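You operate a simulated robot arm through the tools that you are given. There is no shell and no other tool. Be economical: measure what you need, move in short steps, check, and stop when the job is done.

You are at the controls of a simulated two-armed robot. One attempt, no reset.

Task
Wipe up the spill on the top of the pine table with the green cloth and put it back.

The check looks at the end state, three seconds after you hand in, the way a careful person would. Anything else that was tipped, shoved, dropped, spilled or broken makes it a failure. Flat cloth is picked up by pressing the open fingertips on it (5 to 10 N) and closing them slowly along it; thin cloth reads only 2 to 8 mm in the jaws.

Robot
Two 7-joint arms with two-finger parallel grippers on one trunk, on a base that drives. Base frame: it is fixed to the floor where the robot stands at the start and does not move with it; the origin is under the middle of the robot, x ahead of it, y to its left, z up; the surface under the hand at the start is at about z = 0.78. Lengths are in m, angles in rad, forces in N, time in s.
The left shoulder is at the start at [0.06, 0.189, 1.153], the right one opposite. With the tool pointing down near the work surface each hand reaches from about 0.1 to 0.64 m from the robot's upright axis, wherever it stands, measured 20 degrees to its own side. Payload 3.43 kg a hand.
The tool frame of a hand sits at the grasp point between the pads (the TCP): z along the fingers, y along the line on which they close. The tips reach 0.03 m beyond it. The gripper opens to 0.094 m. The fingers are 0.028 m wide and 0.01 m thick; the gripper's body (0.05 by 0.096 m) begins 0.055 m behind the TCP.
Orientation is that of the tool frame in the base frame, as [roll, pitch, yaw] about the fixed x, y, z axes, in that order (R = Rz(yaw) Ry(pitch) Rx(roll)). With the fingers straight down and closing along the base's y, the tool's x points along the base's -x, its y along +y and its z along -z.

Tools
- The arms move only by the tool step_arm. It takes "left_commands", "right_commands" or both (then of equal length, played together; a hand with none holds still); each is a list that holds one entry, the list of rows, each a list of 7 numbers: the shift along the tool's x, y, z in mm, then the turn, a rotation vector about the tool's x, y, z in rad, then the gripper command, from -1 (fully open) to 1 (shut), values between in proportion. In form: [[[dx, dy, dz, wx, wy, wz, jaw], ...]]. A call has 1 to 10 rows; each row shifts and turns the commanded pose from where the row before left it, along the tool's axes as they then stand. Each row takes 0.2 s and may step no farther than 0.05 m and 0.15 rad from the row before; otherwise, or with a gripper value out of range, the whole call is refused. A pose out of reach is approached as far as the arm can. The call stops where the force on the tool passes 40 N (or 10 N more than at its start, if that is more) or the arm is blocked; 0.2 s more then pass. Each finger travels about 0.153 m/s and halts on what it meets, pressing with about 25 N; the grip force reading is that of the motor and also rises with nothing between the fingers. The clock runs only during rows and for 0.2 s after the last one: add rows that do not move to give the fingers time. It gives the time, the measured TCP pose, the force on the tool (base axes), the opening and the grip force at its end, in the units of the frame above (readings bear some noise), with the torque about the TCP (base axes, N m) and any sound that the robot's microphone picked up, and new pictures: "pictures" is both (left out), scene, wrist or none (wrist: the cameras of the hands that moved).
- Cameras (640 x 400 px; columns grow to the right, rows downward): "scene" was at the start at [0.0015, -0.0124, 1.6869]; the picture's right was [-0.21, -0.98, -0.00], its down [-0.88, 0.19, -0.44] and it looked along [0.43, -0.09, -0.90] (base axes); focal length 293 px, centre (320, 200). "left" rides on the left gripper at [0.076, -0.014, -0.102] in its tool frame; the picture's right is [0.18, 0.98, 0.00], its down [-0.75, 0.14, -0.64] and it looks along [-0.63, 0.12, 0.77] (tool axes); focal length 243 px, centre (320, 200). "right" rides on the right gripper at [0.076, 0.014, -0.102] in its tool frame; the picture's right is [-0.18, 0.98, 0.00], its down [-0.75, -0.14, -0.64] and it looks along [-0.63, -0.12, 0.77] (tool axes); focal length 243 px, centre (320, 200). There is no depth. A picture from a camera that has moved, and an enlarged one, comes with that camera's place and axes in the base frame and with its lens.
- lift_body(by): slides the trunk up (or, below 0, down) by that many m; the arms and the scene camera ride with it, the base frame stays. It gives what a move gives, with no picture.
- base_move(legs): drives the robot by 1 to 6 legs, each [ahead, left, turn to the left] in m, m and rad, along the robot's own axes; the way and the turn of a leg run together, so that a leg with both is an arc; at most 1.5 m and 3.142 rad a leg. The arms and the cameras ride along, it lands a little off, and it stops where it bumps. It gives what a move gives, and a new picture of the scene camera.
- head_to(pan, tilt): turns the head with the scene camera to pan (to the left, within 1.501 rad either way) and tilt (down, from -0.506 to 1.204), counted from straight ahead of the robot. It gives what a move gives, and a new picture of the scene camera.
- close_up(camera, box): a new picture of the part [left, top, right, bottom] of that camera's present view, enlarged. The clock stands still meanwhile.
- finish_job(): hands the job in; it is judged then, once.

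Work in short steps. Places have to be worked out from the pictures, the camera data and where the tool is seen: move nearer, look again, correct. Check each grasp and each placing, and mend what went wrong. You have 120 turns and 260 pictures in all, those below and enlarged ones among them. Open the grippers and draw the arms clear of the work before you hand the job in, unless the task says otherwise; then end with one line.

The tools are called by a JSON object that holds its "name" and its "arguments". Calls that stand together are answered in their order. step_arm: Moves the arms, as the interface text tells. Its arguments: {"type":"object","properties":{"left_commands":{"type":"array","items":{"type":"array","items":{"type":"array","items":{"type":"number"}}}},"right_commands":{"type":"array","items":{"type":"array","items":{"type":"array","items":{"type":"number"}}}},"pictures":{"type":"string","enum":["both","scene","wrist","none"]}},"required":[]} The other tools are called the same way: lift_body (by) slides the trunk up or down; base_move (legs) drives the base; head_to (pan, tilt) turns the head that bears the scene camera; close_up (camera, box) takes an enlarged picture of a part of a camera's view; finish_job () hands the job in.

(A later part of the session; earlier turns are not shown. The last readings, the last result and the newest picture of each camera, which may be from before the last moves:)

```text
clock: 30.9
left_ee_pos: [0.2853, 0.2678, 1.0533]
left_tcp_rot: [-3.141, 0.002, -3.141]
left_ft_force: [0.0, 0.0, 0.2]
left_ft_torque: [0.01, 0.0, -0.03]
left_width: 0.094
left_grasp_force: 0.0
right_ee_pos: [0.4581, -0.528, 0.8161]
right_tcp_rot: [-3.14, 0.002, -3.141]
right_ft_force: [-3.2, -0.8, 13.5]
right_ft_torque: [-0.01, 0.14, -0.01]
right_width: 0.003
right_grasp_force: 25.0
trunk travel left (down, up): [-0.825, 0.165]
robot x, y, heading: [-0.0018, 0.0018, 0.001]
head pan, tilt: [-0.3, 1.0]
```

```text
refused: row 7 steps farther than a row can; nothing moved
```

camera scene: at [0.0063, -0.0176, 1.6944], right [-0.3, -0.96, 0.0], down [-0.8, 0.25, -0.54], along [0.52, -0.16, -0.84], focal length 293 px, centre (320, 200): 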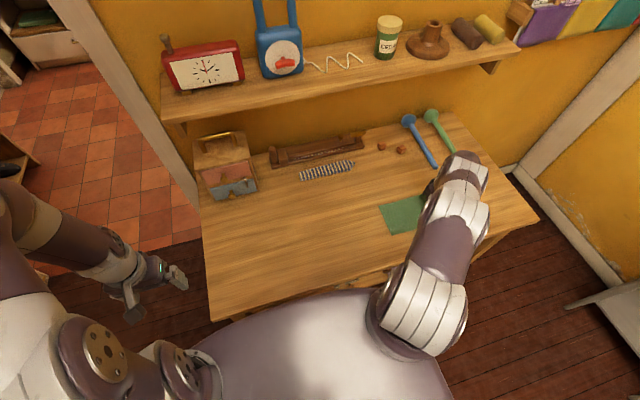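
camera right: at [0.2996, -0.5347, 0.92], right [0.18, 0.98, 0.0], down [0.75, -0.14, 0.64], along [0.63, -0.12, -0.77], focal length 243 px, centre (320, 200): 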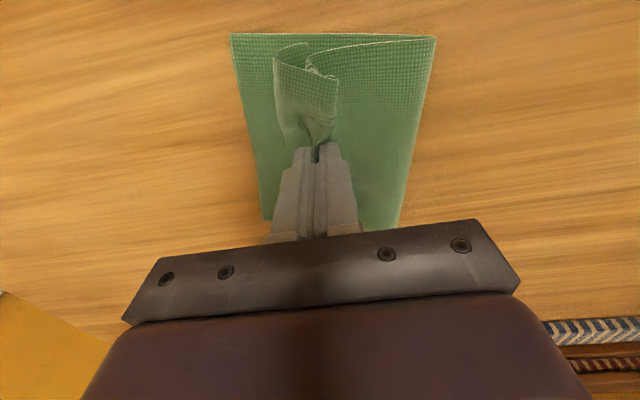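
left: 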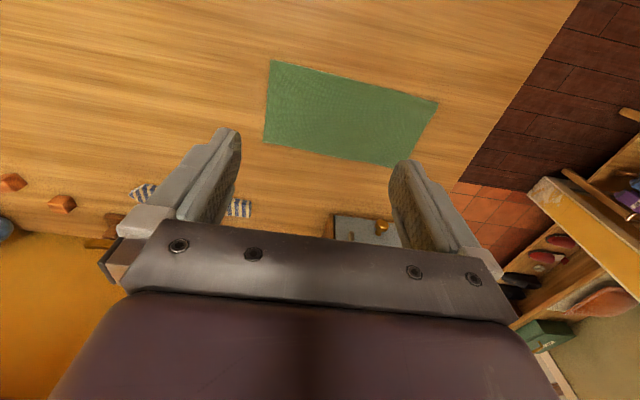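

Correcting the over-long rows: zigzag left, then lift and move left to look.

{"name": "step_arm", "arguments": {"right_commands": [[[25, 10, 0, 0, 0, 0, 1], [25, 10, 0, 0, 0, 0, 1], [25, 10, 0, 0, 0, 0, 1], [-25, 10, 0, 0, 0, 0, 1], [-25, 10, 0, 0, 0, 0, 1], [0, 20, -40, 0, 0, 0, 1], [0, 20, -45, 0, 0, 0, 1], [0, 20, -45, 0, 0, 0, 1], [0, 20, -45, 0, 0, 0, 1], [0, 30, -30, 0, 0, 0, 1]]], "pictures": "both"}}

{"name": "close_up", "arguments": {"camera": "right", "box": [80, 50, 320, 200]}}

{"name": "close_up", "arguments": {"camera": "scene", "box": [380, 140, 540, 240]}}

```text
clock: 33.1
left_ee_pos: [0.2861, 0.2677, 1.0521]
left_tcp_rot: [-3.14, -0.001, -3.142]
left_ft_force: [-0.5, 0.1, 0.5]
left_ft_torque: [-0.02, -0.04, -0.01]
left_width: 0.0939
left_grasp_force: 0.1
right_ee_pos: [0.4333, -0.3698, 1.0184]
right_tcp_rot: [-3.138, 0.0, -3.141]
right_ft_force: [-0.4, 0.5, -0.1]
right_ft_torque: [-0.05, -0.01, 0.03]
right_width: 0.0029
right_grasp_force: 25.1
trunk travel left (down, up): [-0.825, 0.165]
robot x, y, heading: [0.0038, 0.0051, -0.0]
head pan, tilt: [-0.3, 1.0]
camera scene: at [0.0065, -0.0175, 1.6944], right [-0.3, -0.96, 0.0], down [-0.8, 0.25, -0.54], along [0.52, -0.16, -0.84], focal length 293 px, centre (320, 200)
camera right: at [0.3571, -0.3558, 1.1231], right [0.18, 0.98, 0.0], down [0.75, -0.14, 0.64], along [0.63, -0.12, -0.77], focal length 243 px, centre (320, 200)
```

scene: 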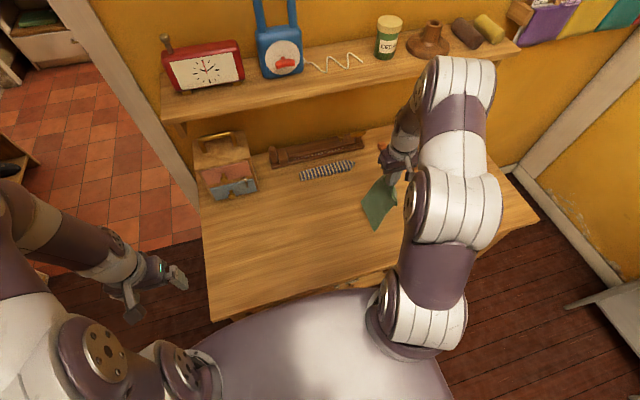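
right: 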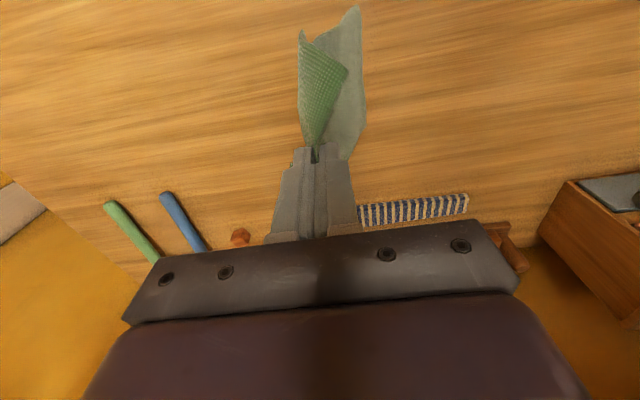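

```text
2.67 times, centred on (200, 125) of right
camera zoom: at [0.3571, -0.3558, 1.1231], right [0.18, 0.98, 0.0], down [0.75, -0.14, 0.64], along [0.63, -0.12, -0.77], focal length 647 px, centre (640, 400)
```

zoom: 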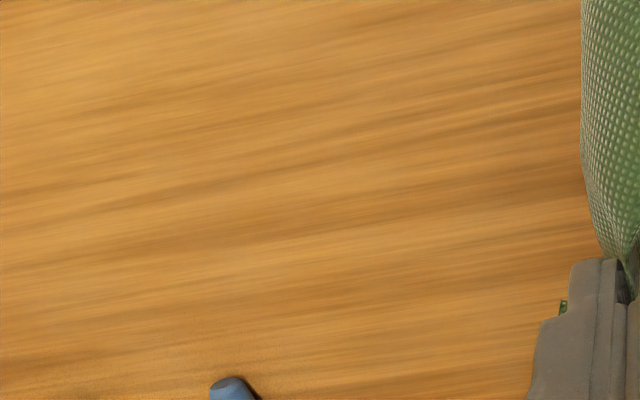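

```text
4.00 times, centred on (460, 190) of scene
camera zoom: at [0.0065, -0.0175, 1.6944], right [-0.3, -0.96, 0.0], down [-0.8, 0.25, -0.54], along [0.52, -0.16, -0.84], focal length 1172 px, centre (-240, 240)
```

zoom: 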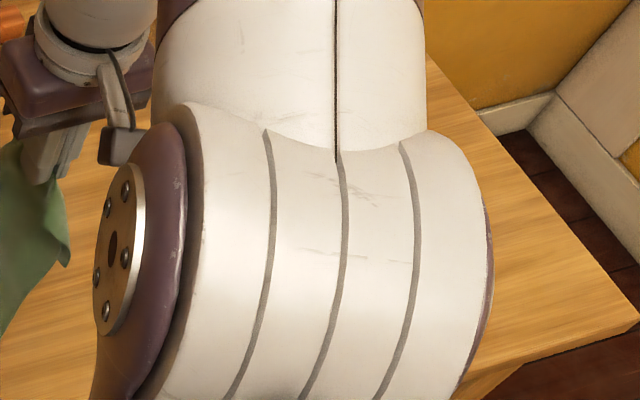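

The spill area at (0.41, -0.515) now looks clean, no glints. I carry the cloth back to above its place, and check from the viewpoint where glints were visible before.

{"name": "step_arm", "arguments": {"right_commands": [[[-4, 30, -27, 0, 0, 0, 1], [-6, 45, 0, 0, 0, 0, 1], [-6, 45, 0, 0, 0, 0, 1], [-6, 45, 0, 0, 0, 0, 1], [-6, 45, 0, 0, 0, 0, 1], [-6, 45, 0, 0, 0, 0, 1], [-6, 27, 0, 0, 0, 0, 1], [0, 0, 0, 0, 0, 0, 1]]], "pictures": "both"}}

{"name": "close_up", "arguments": {"camera": "right", "box": [0, 40, 160, 140]}}

{"name": "head_to", "arguments": {"pan": 0.0, "tilt": 0.7}}

{"name": "close_up", "arguments": {"camera": "scene", "box": [420, 300, 580, 400]}}

```text
clock: 34.9
left_ee_pos: [0.286, 0.2668, 1.0534]
left_tcp_rot: [3.141, -0.001, -3.141]
left_ft_force: [-0.3, -0.3, 0.0]
left_ft_torque: [0.02, -0.01, 0.01]
left_width: 0.094
left_grasp_force: 0.0
right_ee_pos: [0.473, -0.0888, 1.0466]
right_tcp_rot: [3.141, -0.001, -3.141]
right_ft_force: [-0.6, 0.2, -0.2]
right_ft_torque: [0.0, 0.0, 0.0]
right_width: 0.0031
right_grasp_force: 25.4
trunk travel left (down, up): [-0.825, 0.165]
robot x, y, heading: [0.0018, -0.0035, 0.001]
head pan, tilt: [-0.3, 1.0]
camera scene: at [0.0071, -0.0206, 1.6944], right [-0.3, -0.96, 0.0], down [-0.8, 0.25, -0.54], along [0.52, -0.16, -0.84], focal length 293 px, centre (320, 200)
camera right: at [0.3969, -0.0745, 1.1501], right [0.18, 0.98, 0.0], down [0.75, -0.14, 0.64], along [0.63, -0.12, -0.77], focal length 243 px, centre (320, 200)
```

scene: 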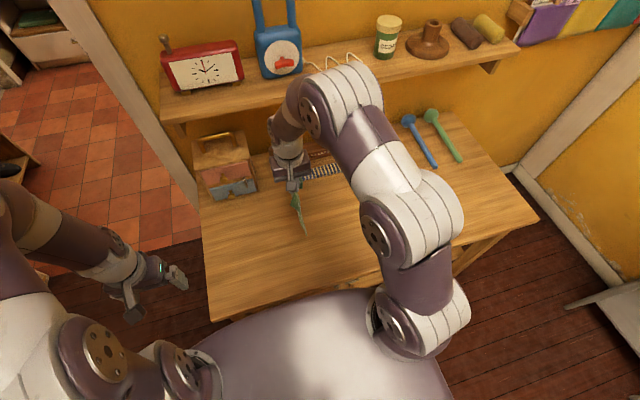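
right: 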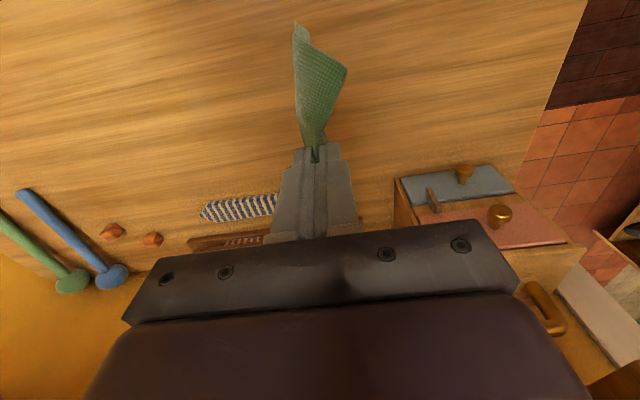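

```text
4.00 times, centred on (80, 90) of right
camera zoom: at [0.3969, -0.0745, 1.1501], right [0.18, 0.98, 0.0], down [0.75, -0.14, 0.64], along [0.63, -0.12, -0.77], focal length 970 px, centre (1280, 640)
```

zoom: 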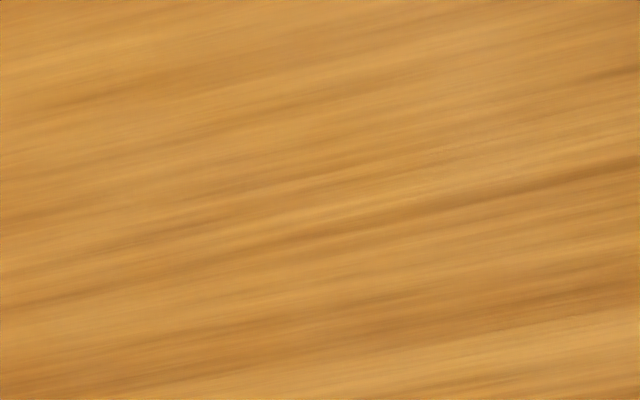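

```text
clock: 35.7
left_ee_pos: [0.2853, 0.2674, 1.0529]
left_tcp_rot: [3.141, 0.001, 3.141]
left_ft_force: [0.1, -0.6, -0.2]
left_ft_torque: [-0.01, -0.04, 0.03]
left_width: 0.094
left_grasp_force: 0.0
right_ee_pos: [0.474, -0.0878, 1.0474]
right_tcp_rot: [-3.141, -0.001, 3.141]
right_ft_force: [0.4, 0.1, -0.4]
right_ft_torque: [0.02, -0.02, 0.01]
right_width: 0.003
right_grasp_force: 25.0
trunk travel left (down, up): [-0.825, 0.165]
robot x, y, heading: [-0.0003, 0.0008, -0.004]
head pan, tilt: [0.0, 0.7]
camera scene: at [0.0256, 0.0008, 1.7177], right [0.0, -1.0, 0.0], down [-0.64, 0.0, -0.76], along [0.76, 0.0, -0.64], focal length 293 px, centre (320, 200)
```

scene: 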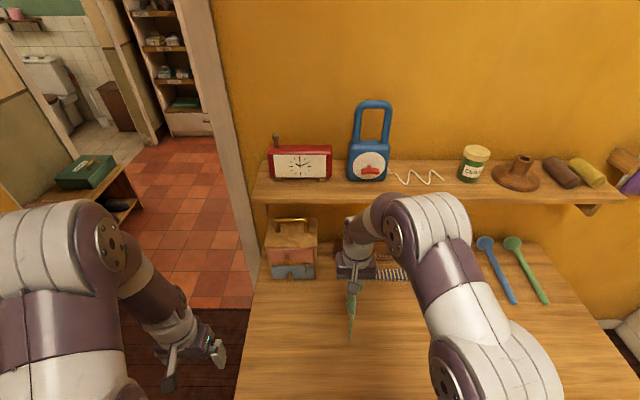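

```text
4.00 times, centred on (500, 350) of scene
camera zoom: at [0.0256, 0.0008, 1.7177], right [0.0, -1.0, 0.0], down [-0.64, 0.0, -0.76], along [0.76, 0.0, -0.64], focal length 1172 px, centre (-400, -400)
```

zoom: 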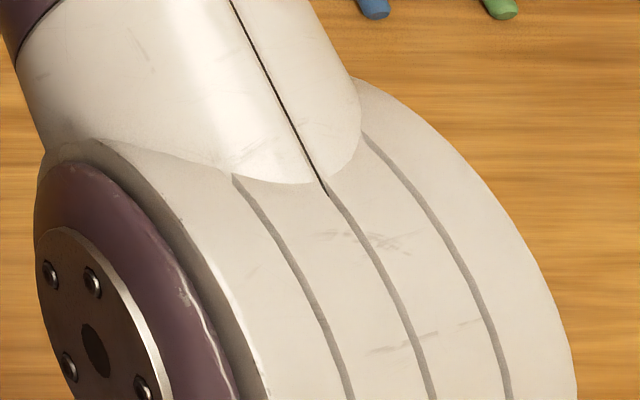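

No glints remain: the spill is wiped. Next I move to y≈0.12 and lower toward tail contact, then look at how the cloth hangs.

{"name": "step_arm", "arguments": {"right_commands": [[[0, 42, 0, 0, 0, 0, 1], [0, 42, 0, 0, 0, 0, 1], [0, 42, 0, 0, 0, 0, 1], [0, 42, 0, 0, 0, 0, 1], [0, 42, 0, 0, 0, 0, 1], [0, 0, 0, 0, 0, 0, 1], [0, 0, 0, 0, 0, 0, 1], [0, 0, 0, 0, 0, 0, 1]]], "pictures": "both"}}

{"name": "close_up", "arguments": {"camera": "scene", "box": [220, 220, 412, 340]}}

{"name": "close_up", "arguments": {"camera": "left", "box": [0, 0, 640, 400]}}

```text
clock: 37.5
left_ee_pos: [0.2868, 0.2665, 1.0533]
left_tcp_rot: [-3.141, 0.001, 3.14]
left_ft_force: [-0.2, 0.6, -0.5]
left_ft_torque: [0.0, 0.0, 0.0]
left_width: 0.0937
left_grasp_force: 0.1
right_ee_pos: [0.4731, 0.1209, 1.047]
right_tcp_rot: [3.141, -0.002, -3.141]
right_ft_force: [1.0, -1.0, 0.6]
right_ft_torque: [0.03, -0.01, 0.02]
right_width: 0.0033
right_grasp_force: 24.7
trunk travel left (down, up): [-0.825, 0.165]
robot x, y, heading: [0.0033, -0.0002, -0.001]
head pan, tilt: [0.0, 0.7]
camera scene: at [0.0256, 0.0012, 1.7178], right [0.0, -1.0, 0.0], down [-0.64, 0.0, -0.76], along [0.76, 0.0, -0.64], focal length 293 px, centre (320, 200)
camera right: at [0.397, 0.1339, 1.1499], right [0.18, 0.98, 0.0], down [0.75, -0.14, 0.64], along [0.63, -0.12, -0.77], focal length 243 px, centre (320, 200)
```

scene: 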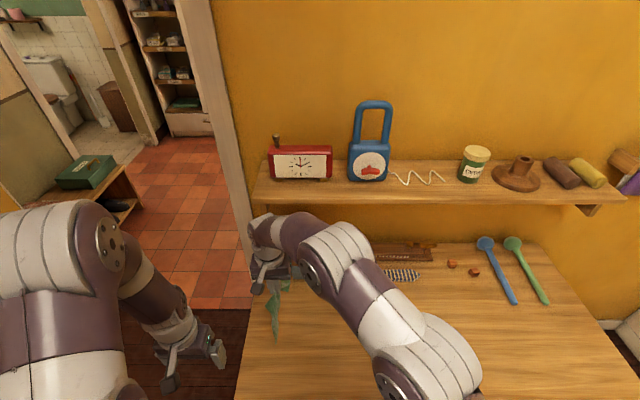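
right: 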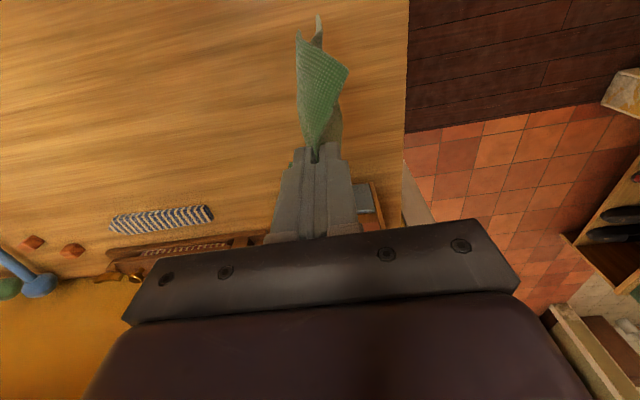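

```text
3.33 times, centred on (316, 280) of scene
camera zoom: at [0.0256, 0.0012, 1.7178], right [0.0, -1.0, 0.0], down [-0.64, 0.0, -0.76], along [0.76, 0.0, -0.64], focal length 976 px, centre (333, -67)
```

zoom: 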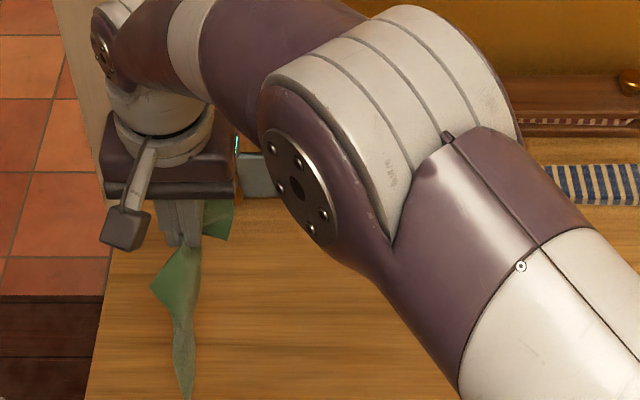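

```text
1.00 times, centred on (320, 200) of left (not enlarged: the box is as wide or as high as the picture)
camera zoom: at [0.2087, 0.2531, 1.1564], right [-0.18, 0.98, 0.0], down [0.75, 0.14, 0.64], along [0.63, 0.12, -0.77], focal length 243 px, centre (320, 200)
```

zoom: 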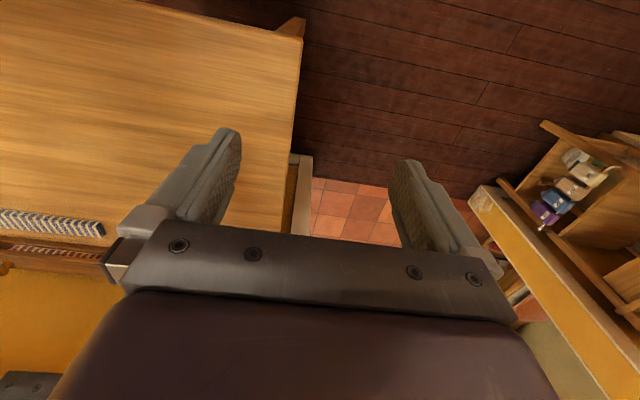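

The tail hangs down. I lower until its tip touches, then lay it down in an arc toward the right.

{"name": "step_arm", "arguments": {"right_commands": [[[0, 0, 40, 0, 0, 0, 1], [0, 0, 30, 0, 0, 0, 1], [0, 0, 8, 0, 0, 0, 1], [0, -20, 10, 0, 0, 0, 1], [0, -20, 10, 0, 0, 0, 1], [0, -25, 15, 0, 0, 0, 1], [0, -25, 17, 0, 0, 0, 1], [0, -20, 15, 0, 0, 0, 1], [0, -20, 20, 0, 0, 0, 1], [0, 0, 0, 0, 0, 0, 1]]], "pictures": "both"}}

{"name": "close_up", "arguments": {"camera": "scene", "box": [220, 240, 412, 360]}}

```text
clock: 39.7
left_ee_pos: [0.2869, 0.2673, 1.0535]
left_tcp_rot: [-3.141, 0.0, -3.141]
left_ft_force: [0.6, 0.2, 1.0]
left_ft_torque: [0.01, 0.01, 0.0]
left_width: 0.0941
left_grasp_force: 0.0
right_ee_pos: [0.4707, -0.0078, 0.8777]
right_tcp_rot: [3.141, -0.001, 3.141]
right_ft_force: [0.0, 0.0, -0.1]
right_ft_torque: [0.02, 0.01, 0.0]
right_width: 0.003
right_grasp_force: 25.3
trunk travel left (down, up): [-0.825, 0.165]
robot x, y, heading: [-0.003, -0.0011, -0.003]
head pan, tilt: [0.0, 0.7]
camera scene: at [0.0254, 0.0011, 1.7178], right [0.0, -1.0, 0.0], down [-0.64, 0.0, -0.77], along [0.77, 0.0, -0.64], focal length 293 px, centre (320, 200)
camera right: at [0.3948, 0.0052, 0.983], right [0.18, 0.98, 0.0], down [0.75, -0.14, 0.64], along [0.63, -0.12, -0.77], focal length 243 px, centre (320, 200)
```

scene: 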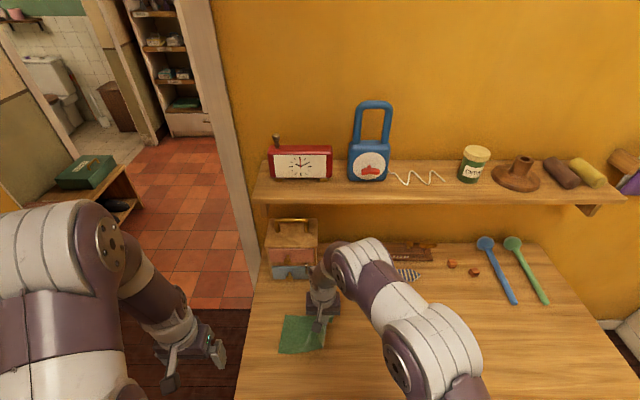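
right: 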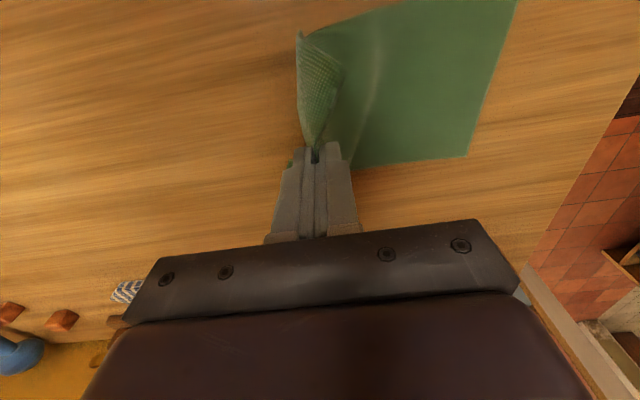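

```text
3.33 times, centred on (316, 300) of scene
camera zoom: at [0.0254, 0.0011, 1.7178], right [0.0, -1.0, 0.0], down [-0.64, 0.0, -0.77], along [0.77, 0.0, -0.64], focal length 976 px, centre (333, -133)
```

zoom: 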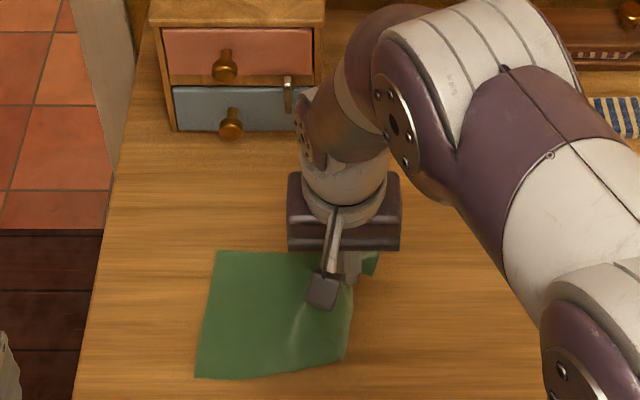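

The tail lies flat with its left edge right at the original position. I continue the arc down to the table and shift 8 mm forward.

{"name": "step_arm", "arguments": {"right_commands": [[[-2, -12, 12, 0, 0, 0, 1], [-2, -15, 15, 0, 0, 0, 1], [-2, -15, 15, 0, 0, 0, 1], [-2, -10, 12, 0, 0, 0, 1], [0, -4, 7, 0, 0, 0, 1], [0, 0, 0, 0, 0, 0, 1]]], "pictures": "wrist"}}

```text
clock: 41.1
left_ee_pos: [0.2855, 0.2648, 1.0534]
left_tcp_rot: [-3.141, -0.001, -3.141]
left_ft_force: [0.4, 0.2, 0.3]
left_ft_torque: [-0.01, 0.01, 0.01]
left_width: 0.0938
left_grasp_force: 0.1
right_ee_pos: [0.4793, -0.0646, 0.8201]
right_tcp_rot: [3.14, 0.001, 3.141]
right_ft_force: [1.1, 0.0, -0.4]
right_ft_torque: [0.02, 0.05, 0.0]
right_width: 0.0031
right_grasp_force: 24.9
trunk travel left (down, up): [-0.825, 0.165]
robot x, y, heading: [-0.0025, 0.002, 0.003]
head pan, tilt: [0.0, 0.7]
camera right: at [0.4031, -0.0504, 0.9237], right [0.18, 0.98, 0.0], down [0.75, -0.14, 0.64], along [0.63, -0.12, -0.77], focal length 243 px, centre (320, 200)
```

right: 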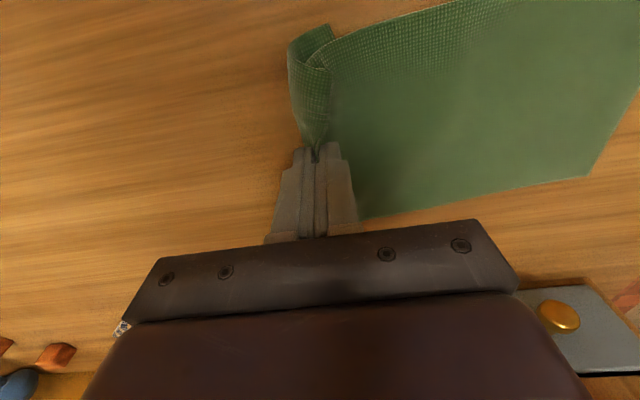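

The short right flap is folded under. I lift, come down while moving left so it trails out to the right, then drag back right (it led flat earlier).

{"name": "step_arm", "arguments": {"right_commands": [[[0, 0, -30, 0, 0, 0, 1], [0, 0, -25, 0, 0, 0, 1], [0, -5, 0, 0, 0, 0, 1], [0, 0, 0, 0, 0, 0, 1], [0, 5, 8, 0, 0, 0, 1], [0, 10, 12, 0, 0, 0, 1], [0, 12, 12, 0, 0, 0, 1], [0, 12, 12, 0, 0, 0, 1], [0, 10, 11, 0, 0, 0, 1], [0, 0, 0, 0, 0, 0, 1]]], "pictures": "wrist"}}

```text
clock: 43.3
left_ee_pos: [0.2853, 0.2662, 1.0519]
left_tcp_rot: [3.141, 0.002, -3.141]
left_ft_force: [0.1, -0.1, 0.0]
left_ft_torque: [-0.02, 0.01, -0.01]
left_width: 0.0941
left_grasp_force: 0.1
right_ee_pos: [0.4824, -0.0222, 0.8204]
right_tcp_rot: [3.141, 0.0, 3.139]
right_ft_force: [1.0, -0.7, 3.7]
right_ft_torque: [-0.03, -0.03, -0.03]
right_width: 0.0031
right_grasp_force: 25.2
trunk travel left (down, up): [-0.825, 0.165]
robot x, y, heading: [-0.0009, 0.0012, 0.005]
head pan, tilt: [0.0, 0.7]
camera right: at [0.406, -0.0077, 0.9239], right [0.18, 0.98, 0.0], down [0.75, -0.14, 0.64], along [0.63, -0.12, -0.77], focal length 243 px, centre (320, 200)
```

right: 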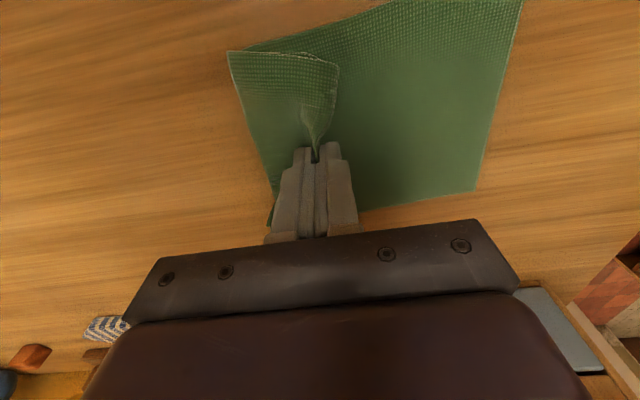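

The flap now spreads right; the slack has bulged under it. I drag right 45 mm, to pull the tail flat.

{"name": "step_arm", "arguments": {"right_commands": [[[0, 0, -3, 0, 0, 0, 1], [0, -10, 0, 0, 0, 0, 1], [0, -10, 0, 0, 0, 0, 1], [0, -10, 0, 0, 0, 0, 1], [0, -10, 0, 0, 0, 0, 1], [0, -6, 0, 0, 0, 0, 1], [0, 0, 0, 0, 0, 0, 1]]], "pictures": "wrist"}}

```text
clock: 44.9
left_ee_pos: [0.2868, 0.2654, 1.0525]
left_tcp_rot: [3.141, -0.001, -3.14]
left_ft_force: [0.7, 0.5, -0.4]
left_ft_torque: [0.01, -0.04, 0.02]
left_width: 0.0939
left_grasp_force: 0.1
right_ee_pos: [0.4812, -0.0659, 0.8216]
right_tcp_rot: [3.142, -0.001, 3.14]
right_ft_force: [0.9, 0.4, -0.3]
right_ft_torque: [-0.02, 0.01, -0.05]
right_width: 0.003
right_grasp_force: 25.0
trunk travel left (down, up): [-0.825, 0.165]
robot x, y, heading: [0.0028, 0.0002, -0.001]
head pan, tilt: [0.0, 0.7]
camera right: at [0.405, -0.0526, 0.9261], right [0.18, 0.98, 0.0], down [0.75, -0.14, 0.64], along [0.63, -0.12, -0.77], focal length 243 px, centre (320, 200)
```

right: 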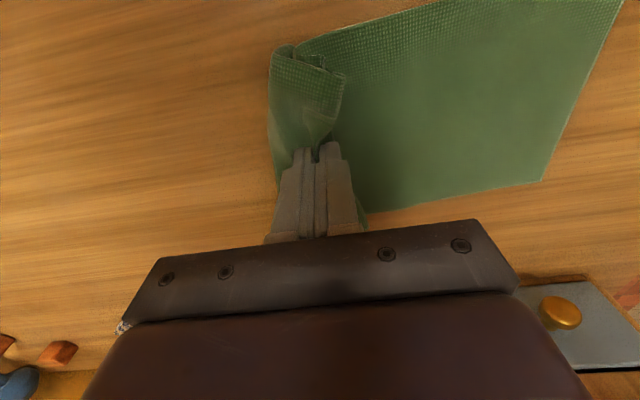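

The flap tucked under again and the tail slid 3 cm. I'll re-lay: lift high, move left, and this time tilt the fingertips toward the right during the final descent so the short flap points outward.

{"name": "step_arm", "arguments": {"right_commands": [[[0, 0, -40, 0, 0, 0, 1], [0, 0, -40, 0, 0, 0, 1], [0, 25, -40, 0, 0, 0, 1], [0, 25, -40, 0, 0, 0, 1], [0, 25, -40, 0, 0, 0, 1], [0, 40, -8, 0, 0, 0, 1], [0, 40, 0, 0, 0, 0, 1], [0, 31, 0, 0, 0, 0, 1], [0, 0, 0, 0, 0, 0, 1], [0, 0, 0, 0, 0, 0, 1]]], "pictures": "none"}}

{"name": "step_arm", "arguments": {"right_commands": [[[0, 0, 40, 0, 0, 0, 1], [0, 0, 20, 0, 0, 0, 1], [0, -20, 10, 0, 0, 0, 1], [0, -20, 10, 0, 0, 0, 1], [0, -25, 15, 0, 0, 0, 1], [0, -25, 17, 0, 0, 0, 1], [0, -20, 15, 0, 0, 0, 1], [0, -20, 15, 0, 0, 0, 1], [0, 0, 0, 0, 0, 0, 1]]], "pictures": "wrist"}}

```text
clock: 47.1
left_ee_pos: [0.2868, 0.2655, 1.0527]
left_tcp_rot: [3.141, 0.0, 3.14]
left_ft_force: [-0.3, 0.8, -0.1]
left_ft_torque: [0.02, -0.01, -0.04]
left_width: 0.0939
left_grasp_force: 0.2
right_ee_pos: [0.48, 0.1213, 1.0308]
right_tcp_rot: [3.14, 0.0, 3.142]
right_ft_force: [-0.3, 0.0, -0.3]
right_ft_torque: [0.01, 0.02, 0.0]
right_width: 0.0027
right_grasp_force: 25.5
trunk travel left (down, up): [-0.825, 0.165]
robot x, y, heading: [0.0016, -0.002, 0.001]
head pan, tilt: [0.0, 0.7]
```

```text
clock: 49.1
left_ee_pos: [0.287, 0.266, 1.0516]
left_tcp_rot: [3.141, 0.0, -3.14]
left_ft_force: [0.4, 0.6, 0.1]
left_ft_torque: [0.01, 0.0, 0.0]
left_width: 0.0942
left_grasp_force: 0.0
right_ee_pos: [0.4815, -0.0107, 0.8889]
right_tcp_rot: [3.141, 0.0, 3.141]
right_ft_force: [-0.5, 0.1, -0.8]
right_ft_torque: [0.01, 0.01, 0.0]
right_width: 0.0032
right_grasp_force: 24.7
trunk travel left (down, up): [-0.825, 0.165]
robot x, y, heading: [-0.0011, 0.0004, -0.002]
head pan, tilt: [0.0, 0.7]
camera right: at [0.4055, 0.0037, 0.9929], right [0.18, 0.98, 0.0], down [0.75, -0.14, 0.64], along [0.63, -0.12, -0.77], focal length 243 px, centre (320, 200)
```

right: 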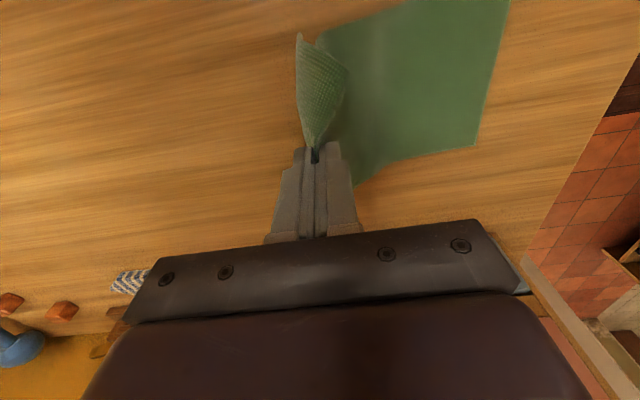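

The tail is laid again. Now I tilt the fingertips toward the right while descending slowly.

{"name": "step_arm", "arguments": {"right_commands": [[[0, -3, 6, 0.15, 0, 0, 1], [0, -3, 6, 0.15, 0, 0, 1], [0, -3, 6, 0.15, 0, 0, 1], [0, -3, 6, 0.15, 0, 0, 1], [0, 6.8, 9.9, 0, 0, 0, 1], [0, 6.8, 9.9, 0, 0, 0, 1], [0, 8.4, 8.8, 0, 0, 0, 1], [0, 0, 0, 0, 0, 0, 1]]], "pictures": "wrist"}}

```text
clock: 50.9
left_ee_pos: [0.2866, 0.2659, 1.053]
left_tcp_rot: [-3.14, 0.001, -3.141]
left_ft_force: [0.1, 0.1, -0.5]
left_ft_torque: [0.03, 0.02, -0.01]
left_width: 0.094
left_grasp_force: 0.0
right_ee_pos: [0.4606, -0.0394, 0.833]
right_tcp_rot: [-2.541, 0.001, 3.141]
right_ft_force: [0.6, 0.0, -0.1]
right_ft_torque: [0.06, -0.01, 0.01]
right_width: 0.0031
right_grasp_force: 24.7
right hand out of reach, approached as far as the arm can: row 4, 7
trunk travel left (down, up): [-0.825, 0.165]
robot x, y, heading: [0.0007, 0.0046, -0.004]
head pan, tilt: [0.0, 0.7]
camera right: at [0.3853, 0.029, 0.9117], right [0.18, 0.81, -0.55], down [0.75, 0.25, 0.61], along [0.63, -0.53, -0.57], focal length 243 px, centre (320, 200)
```

right: 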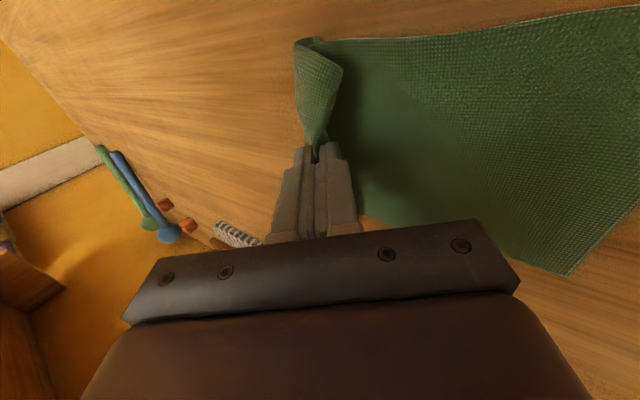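

Reach limited the tilt a little (hand at x 0.461). The flap is just touching; I sweep left slightly while lowering so that it trails right.

{"name": "step_arm", "arguments": {"right_commands": [[[0, 6.6, -2.1, 0, 0, 0, 1], [0, 6.6, -2.1, 0, 0, 0, 1], [0, 6.6, -2.1, 0, 0, 0, 1], [0, 5, 0, 0, 0, 0, 1], [0, 0, 0, 0, 0, 0, 1]]], "pictures": "wrist"}}

```text
clock: 52.1
left_ee_pos: [0.2862, 0.2669, 1.0529]
left_tcp_rot: [3.141, 0.0, -3.141]
left_ft_force: [-0.1, 0.0, 0.4]
left_ft_torque: [0.02, -0.02, 0.0]
left_width: 0.0942
left_grasp_force: 0.0
right_ee_pos: [0.4529, -0.031, 0.8265]
right_tcp_rot: [-2.541, 0.0, 3.141]
right_ft_force: [0.9, -0.9, 0.7]
right_ft_torque: [0.03, 0.02, -0.01]
right_width: 0.0032
right_grasp_force: 25.5
right hand out of reach, approached as far as the arm can: row 1, 2, 3, 4
trunk travel left (down, up): [-0.825, 0.165]
robot x, y, heading: [0.0022, -0.0015, 0.001]
head pan, tilt: [0.0, 0.7]
camera right: at [0.3755, 0.0389, 0.9048], right [0.18, 0.81, -0.55], down [0.75, 0.25, 0.61], along [0.63, -0.53, -0.57], focal length 243 px, centre (320, 200)
```

right: 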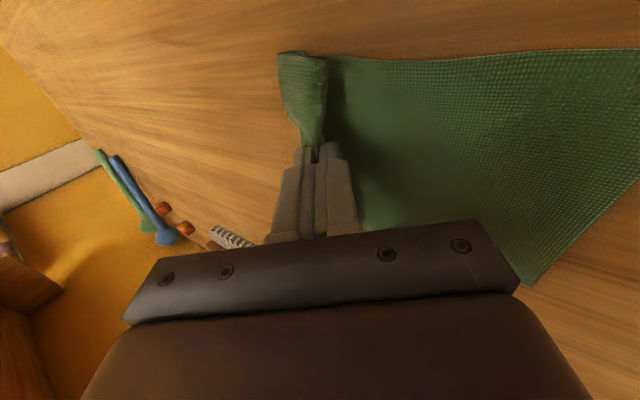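

Tilting is limited by reach, so I return to vertical. New plan: lay the flap to the right with the vertical method (which worked), release, and re-grip near the right edge to pull the slack flat.

{"name": "step_arm", "arguments": {"right_commands": [[[0, -22.6, -33, 0, 0, 0, 1], [0, -8, -10, -0.15, 0, 0, 1], [0, -8, 0, -0.15, 0, 0, 1], [0, -10, 0, -0.15, 0, 0, 1], [0, -15, 0, -0.15, 0, 0, 1], [0, -15, 0, 0, 0, 0, 1], [0, 0, 0, 0, 0, 0, 1]]], "pictures": "wrist"}}

```text
clock: 53.7
left_ee_pos: [0.286, 0.2662, 1.0531]
left_tcp_rot: [3.141, -0.001, 3.141]
left_ft_force: [-0.4, -0.8, -0.2]
left_ft_torque: [0.0, 0.02, 0.02]
left_width: 0.0938
left_grasp_force: 0.0
right_ee_pos: [0.4532, -0.078, 0.8881]
right_tcp_rot: [-3.141, 0.001, -3.141]
right_ft_force: [-0.2, -0.2, -1.2]
right_ft_torque: [0.0, -0.01, 0.03]
right_width: 0.0033
right_grasp_force: 24.7
trunk travel left (down, up): [-0.825, 0.165]
robot x, y, heading: [-0.0008, 0.0033, -0.001]
head pan, tilt: [0.0, 0.7]
camera right: at [0.3767, -0.0637, 0.9929], right [0.18, 0.98, 0.0], down [0.75, -0.14, 0.64], along [0.63, -0.12, -0.77], focal length 243 px, centre (320, 200)
```

right: 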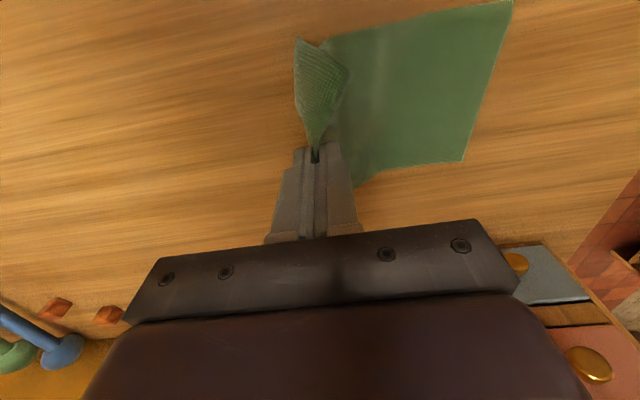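

The cloth slid 6 cm right. I re-lay it: up, left, then the arc down again with x corrected to ~0.48.

{"name": "step_arm", "arguments": {"right_commands": [[[-5, 0, -45, 0, 0, 0, 1], [-5, 20, -40, 0, 0, 0, 1], [-5, 25, -40, 0, 0, 0, 1], [-5, 40, -17, 0, 0, 0, 1], [-5, 40, 0, 0, 0, 0, 1], [-3, 40, 0, 0, 0, 0, 1], [0, 40, 0, 0, 0, 0, 1], [0, 0, 0, 0, 0, 0, 1], [0, 0, 0, 0, 0, 0, 1], [0, 0, 30, 0, 0, 0, 1]]], "pictures": "none"}}

{"name": "step_arm", "arguments": {"right_commands": [[[0, 0, 30, 0, 0, 0, 1], [0, -20, 10, 0, 0, 0, 1], [0, -20, 10, 0, 0, 0, 1], [0, -25, 15, 0, 0, 0, 1], [0, -25, 17, 0, 0, 0, 1], [0, -25, 15, 0, 0, 0, 1], [0, -25, 10, 0, 0, 0, 1], [0, -25, 5, 0, 0, 0, 1], [0, 0, 0, 0, 0, 0, 1]]], "pictures": "wrist"}}

```text
clock: 55.9
left_ee_pos: [0.2868, 0.2657, 1.0527]
left_tcp_rot: [3.141, 0.0, 3.141]
left_ft_force: [-0.6, 0.3, 0.1]
left_ft_torque: [0.0, 0.0, -0.01]
left_width: 0.094
left_grasp_force: 0.0
right_ee_pos: [0.4774, 0.1281, 0.9994]
right_tcp_rot: [-3.139, -0.002, 3.141]
right_ft_force: [-0.2, 0.4, 0.2]
right_ft_torque: [-0.04, 0.01, 0.01]
right_width: 0.0032
right_grasp_force: 25.7
trunk travel left (down, up): [-0.825, 0.165]
robot x, y, heading: [0.0029, 0.0004, 0.0]
head pan, tilt: [0.0, 0.7]
```

```text
clock: 57.9
left_ee_pos: [0.2868, 0.2674, 1.0526]
left_tcp_rot: [-3.141, 0.0, 3.141]
left_ft_force: [0.4, 0.1, 0.3]
left_ft_torque: [0.0, -0.03, 0.0]
left_width: 0.0937
left_grasp_force: 0.0
right_ee_pos: [0.4782, -0.04, 0.8889]
right_tcp_rot: [3.142, 0.0, -3.142]
right_ft_force: [-0.8, 0.0, -0.6]
right_ft_torque: [-0.04, 0.03, 0.02]
right_width: 0.0031
right_grasp_force: 24.8
trunk travel left (down, up): [-0.825, 0.165]
robot x, y, heading: [-0.0025, -0.0009, 0.001]
head pan, tilt: [0.0, 0.7]
camera right: at [0.4024, -0.0246, 0.9923], right [0.18, 0.98, 0.0], down [0.75, -0.14, 0.64], along [0.63, -0.12, -0.77], focal length 243 px, centre (320, 200)
```

right: 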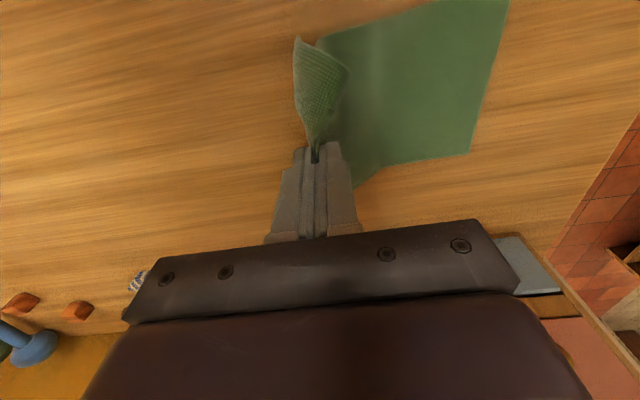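

The left edge sits at y≈0.10, 2.5 cm short. I re-lay once more with extra overshoot to the left.

{"name": "step_arm", "arguments": {"right_commands": [[[0, 0, -45, 0, 0, 0, 1], [0, 20, -40, 0, 0, 0, 1], [0, 25, -40, 0, 0, 0, 1], [0, 45, -15, 0, 0, 0, 1], [0, 45, 0, 0, 0, 0, 1], [0, 45, 0, 0, 0, 0, 1], [0, 30, 0, 0, 0, 0, 1], [0, 0, 0, 0, 0, 0, 1], [0, 0, 0, 0, 0, 0, 1], [0, 0, 30, 0, 0, 0, 1]]], "pictures": "none"}}

{"name": "step_arm", "arguments": {"right_commands": [[[0, 0, 35, 0, 0, 0, 1], [0, -20, 10, 0, 0, 0, 1], [0, -20, 10, 0, 0, 0, 1], [0, -25, 15, 0, 0, 0, 1], [0, -25, 17, 0, 0, 0, 1], [0, -25, 15, 0, 0, 0, 1], [0, -25, 8, 0, 0, 0, 1], [0, -30, 5, 0, 0, 0, 1], [0, -15, 0, 0, 0, 0, 1], [0, 0, 0, 0, 0, 0, 1]]], "pictures": "wrist"}}

```text
clock: 60.1
left_ee_pos: [0.2869, 0.2667, 1.0533]
left_tcp_rot: [3.141, 0.001, 3.141]
left_ft_force: [-0.4, -1.4, -0.1]
left_ft_torque: [0.01, -0.01, -0.01]
left_width: 0.0944
left_grasp_force: 0.0
right_ee_pos: [0.4706, 0.1688, 0.9963]
right_tcp_rot: [3.141, 0.001, 3.141]
right_ft_force: [-0.7, -0.2, -0.9]
right_ft_torque: [-0.05, -0.02, -0.01]
right_width: 0.0029
right_grasp_force: 24.7
right hand out of reach, approached as far as the arm can: row 7
trunk travel left (down, up): [-0.825, 0.165]
robot x, y, heading: [-0.003, -0.0051, -0.004]
head pan, tilt: [0.0, 0.7]
```

```text
clock: 62.3
left_ee_pos: [0.286, 0.2661, 1.0535]
left_tcp_rot: [3.141, 0.002, -3.141]
left_ft_force: [0.9, 0.9, 0.3]
left_ft_torque: [-0.02, -0.01, 0.02]
left_width: 0.094
left_grasp_force: 0.1
right_ee_pos: [0.4709, -0.0189, 0.8816]
right_tcp_rot: [-3.141, 0.001, -3.141]
right_ft_force: [-0.6, -0.4, -0.3]
right_ft_torque: [-0.02, -0.01, 0.0]
right_width: 0.0032
right_grasp_force: 24.7
trunk travel left (down, up): [-0.825, 0.165]
robot x, y, heading: [-0.0031, -0.0054, -0.004]
head pan, tilt: [0.0, 0.7]
camera right: at [0.3954, -0.0042, 0.9854], right [0.18, 0.98, 0.0], down [0.75, -0.14, 0.64], along [0.63, -0.12, -0.77], focal length 243 px, centre (320, 200)
```

right: 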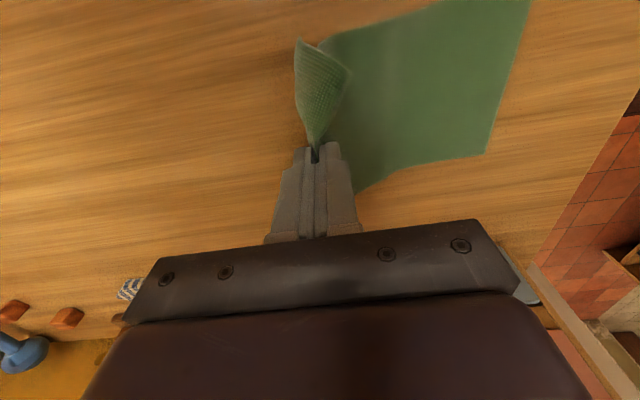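

Left edge now at y≈0.128, x 0.535: good. I go slightly right, then descend moving left so the flap trails right.

{"name": "step_arm", "arguments": {"right_commands": [[[-3, -15, 10, 0, 0, 0, 1], [-3, 0, 12, 0, 0, 0, 1], [-2, 4, 6, 0, 0, 0, 1], [0, 8, 10, 0, 0, 0, 1], [0, 9, 10, 0, 0, 0, 1], [0, 9, 9, 0, 0, 0, 1], [0, 4, 4, 0, 0, 0, 1], [0, 0, 0, 0, 0, 0, 1]]], "pictures": "wrist"}}

```text
clock: 64.1
left_ee_pos: [0.2863, 0.2656, 1.0522]
left_tcp_rot: [3.14, 0.0, 3.141]
left_ft_force: [0.4, -0.3, 0.1]
left_ft_torque: [0.0, -0.02, 0.0]
left_width: 0.0941
left_grasp_force: 0.0
right_ee_pos: [0.4814, 0.0001, 0.8194]
right_tcp_rot: [-3.14, 0.003, -3.141]
right_ft_force: [0.2, -1.8, 7.1]
right_ft_torque: [-0.08, -0.01, 0.0]
right_width: 0.0032
right_grasp_force: 25.3
trunk travel left (down, up): [-0.825, 0.165]
robot x, y, heading: [0.0, -0.0025, 0.004]
head pan, tilt: [0.0, 0.7]
camera right: at [0.4048, 0.0148, 0.9237], right [0.18, 0.98, 0.0], down [0.75, -0.14, 0.64], along [0.63, -0.12, -0.77], focal length 243 px, centre (320, 200)
```

right: 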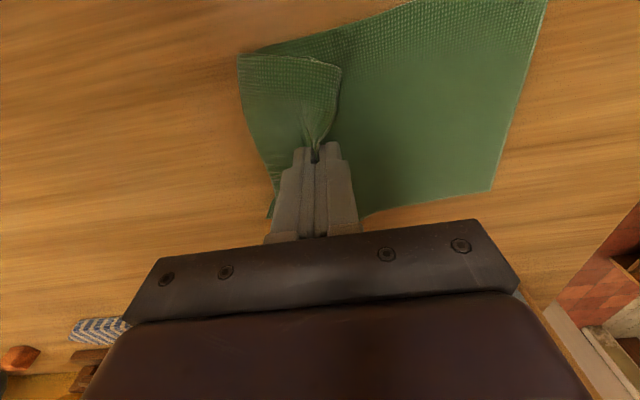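

The flap is spread to the right. Now I open the jaws and lift straight up to see how it lies.

{"name": "step_arm", "arguments": {"right_commands": [[[0, 0, 0, 0, 0, 0, 0.8], [0, 0, 0, 0, 0, 0, 0.6], [0, 0, -10, 0, 0, 0, 0.5], [0, 0, -40, 0, 0, 0, 0.4], [0, 0, -45, 0, 0, 0, 0.2], [0, -40, -20, 0, 0, 0, 0.2], [0, 0, 0, 0, 0, 0, 0.2]]], "pictures": "both"}}

{"name": "close_up", "arguments": {"camera": "right", "box": [220, 0, 540, 200]}}

```text
clock: 65.7
left_ee_pos: [0.2859, 0.2666, 1.0525]
left_tcp_rot: [-3.14, 0.0, 3.141]
left_ft_force: [0.9, -0.2, 0.6]
left_ft_torque: [0.0, 0.02, 0.02]
left_width: 0.0942
left_grasp_force: 0.0
right_ee_pos: [0.4799, -0.0388, 0.9378]
right_tcp_rot: [-3.139, 0.0, 3.14]
right_ft_force: [0.3, -0.2, 0.4]
right_ft_torque: [-0.04, 0.01, -0.01]
right_width: 0.0376
right_grasp_force: 0.0
trunk travel left (down, up): [-0.825, 0.165]
robot x, y, heading: [-0.0001, -0.0008, -0.003]
head pan, tilt: [0.0, 0.7]
camera scene: at [0.0256, 0.0018, 1.7178], right [0.0, -1.0, 0.0], down [-0.64, 0.0, -0.76], along [0.76, 0.0, -0.64], focal length 293 px, centre (320, 200)
camera right: at [0.4039, -0.0255, 1.0418], right [0.18, 0.98, 0.0], down [0.75, -0.14, 0.64], along [0.63, -0.12, -0.77], focal length 243 px, centre (320, 200)
```

scene: 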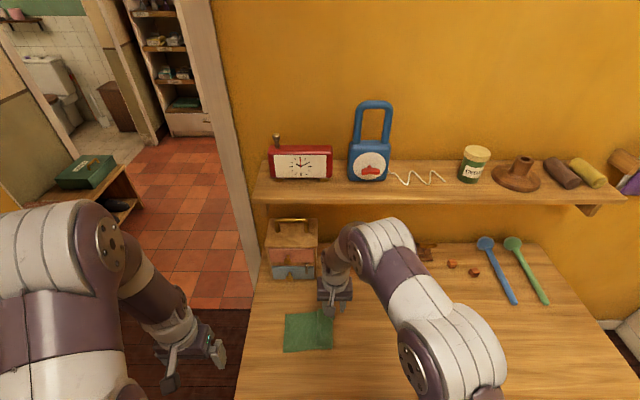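
right: 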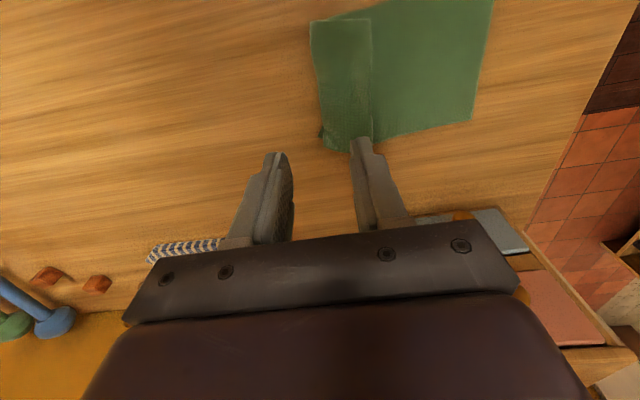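

```text
2.00 times, centred on (380, 100) of right
camera zoom: at [0.4039, -0.0255, 1.0418], right [0.18, 0.98, 0.0], down [0.75, -0.14, 0.64], along [0.63, -0.12, -0.77], focal length 485 px, centre (200, 400)
```

zoom: 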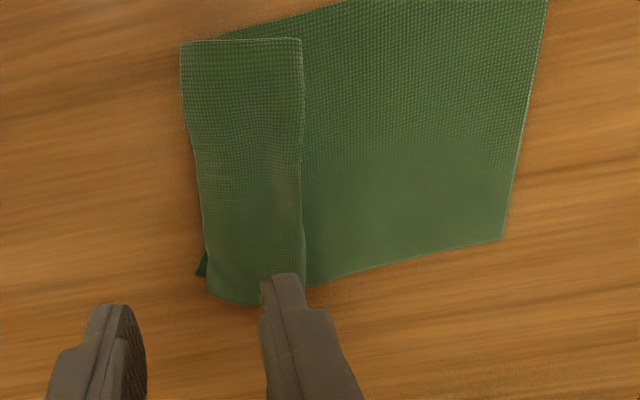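

The cloth lies as a Z-fold: top strip with the right edge on top at y≈-0.04, ridge at y≈0.013. I'll re-grip the top strip near its right edge and pull it right to unfold.

{"name": "step_arm", "arguments": {"right_commands": [[[0, 20, 40, 0, 0, 0, 0.36], [0, 0, 40, 0, 0, 0, 0.36], [0, 0, 30, 0, 0, 0, 0.36], [0, 0, 6, 0, 0, 0, 0.36], [0, 0, 0, 0, 0, 0, 0.36]]], "pictures": "wrist"}}

```text
clock: 66.9
left_ee_pos: [0.286, 0.2657, 1.052]
left_tcp_rot: [-3.142, 0.0, 3.14]
left_ft_force: [0.5, 0.6, 0.3]
left_ft_torque: [0.0, -0.02, 0.0]
left_width: 0.0942
left_grasp_force: 0.1
right_ee_pos: [0.4791, -0.0197, 0.8194]
right_tcp_rot: [-3.141, 0.001, 3.141]
right_ft_force: [-0.1, -0.2, 0.1]
right_ft_torque: [0.02, -0.02, -0.02]
right_width: 0.0303
right_grasp_force: 0.0
trunk travel left (down, up): [-0.825, 0.165]
robot x, y, heading: [-0.0003, 0.0008, -0.003]
head pan, tilt: [0.0, 0.7]
camera right: at [0.403, -0.0061, 0.9234], right [0.18, 0.98, 0.0], down [0.75, -0.14, 0.64], along [0.63, -0.12, -0.77], focal length 243 px, centre (320, 200)
```

right: 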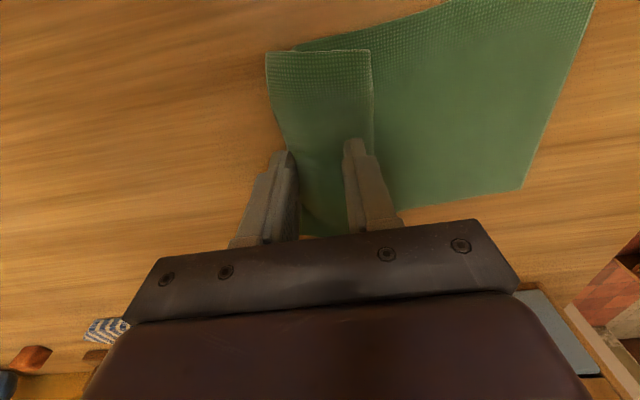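

Both fingers are over the strip. I lower by small steps to a light pressure.

{"name": "step_arm", "arguments": {"right_commands": [[[0, 5, 2, 0, 0, 0, 0.36], [0, 0, 1, 0, 0, 0, 0.36], [0, 0, 0, 0, 0, 0, 0.36]]], "pictures": "none"}}

```text
clock: 67.7
left_ee_pos: [0.2856, 0.2652, 1.0523]
left_tcp_rot: [-3.141, -0.002, 3.141]
left_ft_force: [0.5, -0.8, 0.4]
left_ft_torque: [0.04, -0.02, 0.0]
left_width: 0.0939
left_grasp_force: 0.0
right_ee_pos: [0.4796, -0.0139, 0.8169]
right_tcp_rot: [3.141, 0.002, -3.141]
right_ft_force: [0.1, 0.2, 3.3]
right_ft_torque: [0.04, -0.03, 0.01]
right_width: 0.0298
right_grasp_force: 0.0
trunk travel left (down, up): [-0.825, 0.165]
robot x, y, heading: [0.0036, 0.0018, 0.005]
head pan, tilt: [0.0, 0.7]
```

3.3 N; a touch more, then close slowly.

{"name": "step_arm", "arguments": {"right_commands": [[[0, 0, 0.6, 0, 0, 0, 0.36], [0, 0, 0, 0, 0, 0, 0.45], [0, 0, 0, 0, 0, 0, 0.55], [0, 0, 0, 0, 0, 0, 0.65], [0, 0, 0, 0, 0, 0, 0.75], [0, 0, 0, 0, 0, 0, 0.85], [0, 0, 0, 0, 0, 0, 1], [0, 0, 0, 0, 0, 0, 1]]], "pictures": "wrist"}}

```text
clock: 69.5
left_ee_pos: [0.2872, 0.267, 1.052]
left_tcp_rot: [-3.141, 0.001, 3.141]
left_ft_force: [0.5, 0.7, -1.2]
left_ft_torque: [-0.02, -0.04, 0.01]
left_width: 0.0939
left_grasp_force: 0.1
right_ee_pos: [0.4806, -0.0151, 0.8164]
right_tcp_rot: [3.141, 0.001, -3.14]
right_ft_force: [-0.6, 0.3, 0.3]
right_ft_torque: [0.02, 0.03, 0.02]
right_width: 0.0074
right_grasp_force: 25.1
trunk travel left (down, up): [-0.825, 0.165]
robot x, y, heading: [0.0018, -0.0017, 0.002]
head pan, tilt: [0.0, 0.7]
camera right: at [0.4042, -0.0009, 0.9196], right [0.18, 0.98, 0.0], down [0.75, -0.14, 0.64], along [0.63, -0.12, -0.77], focal length 243 px, centre (320, 200)
```

right: 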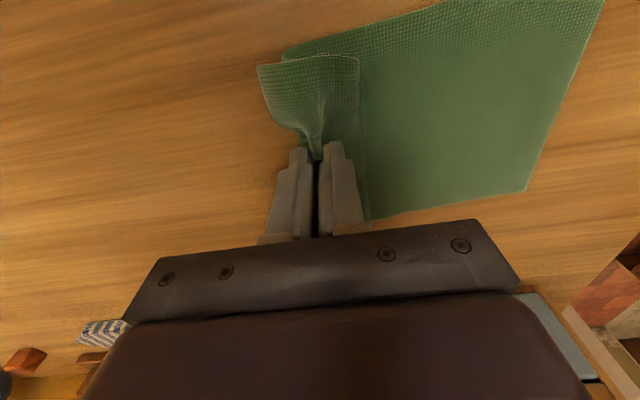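

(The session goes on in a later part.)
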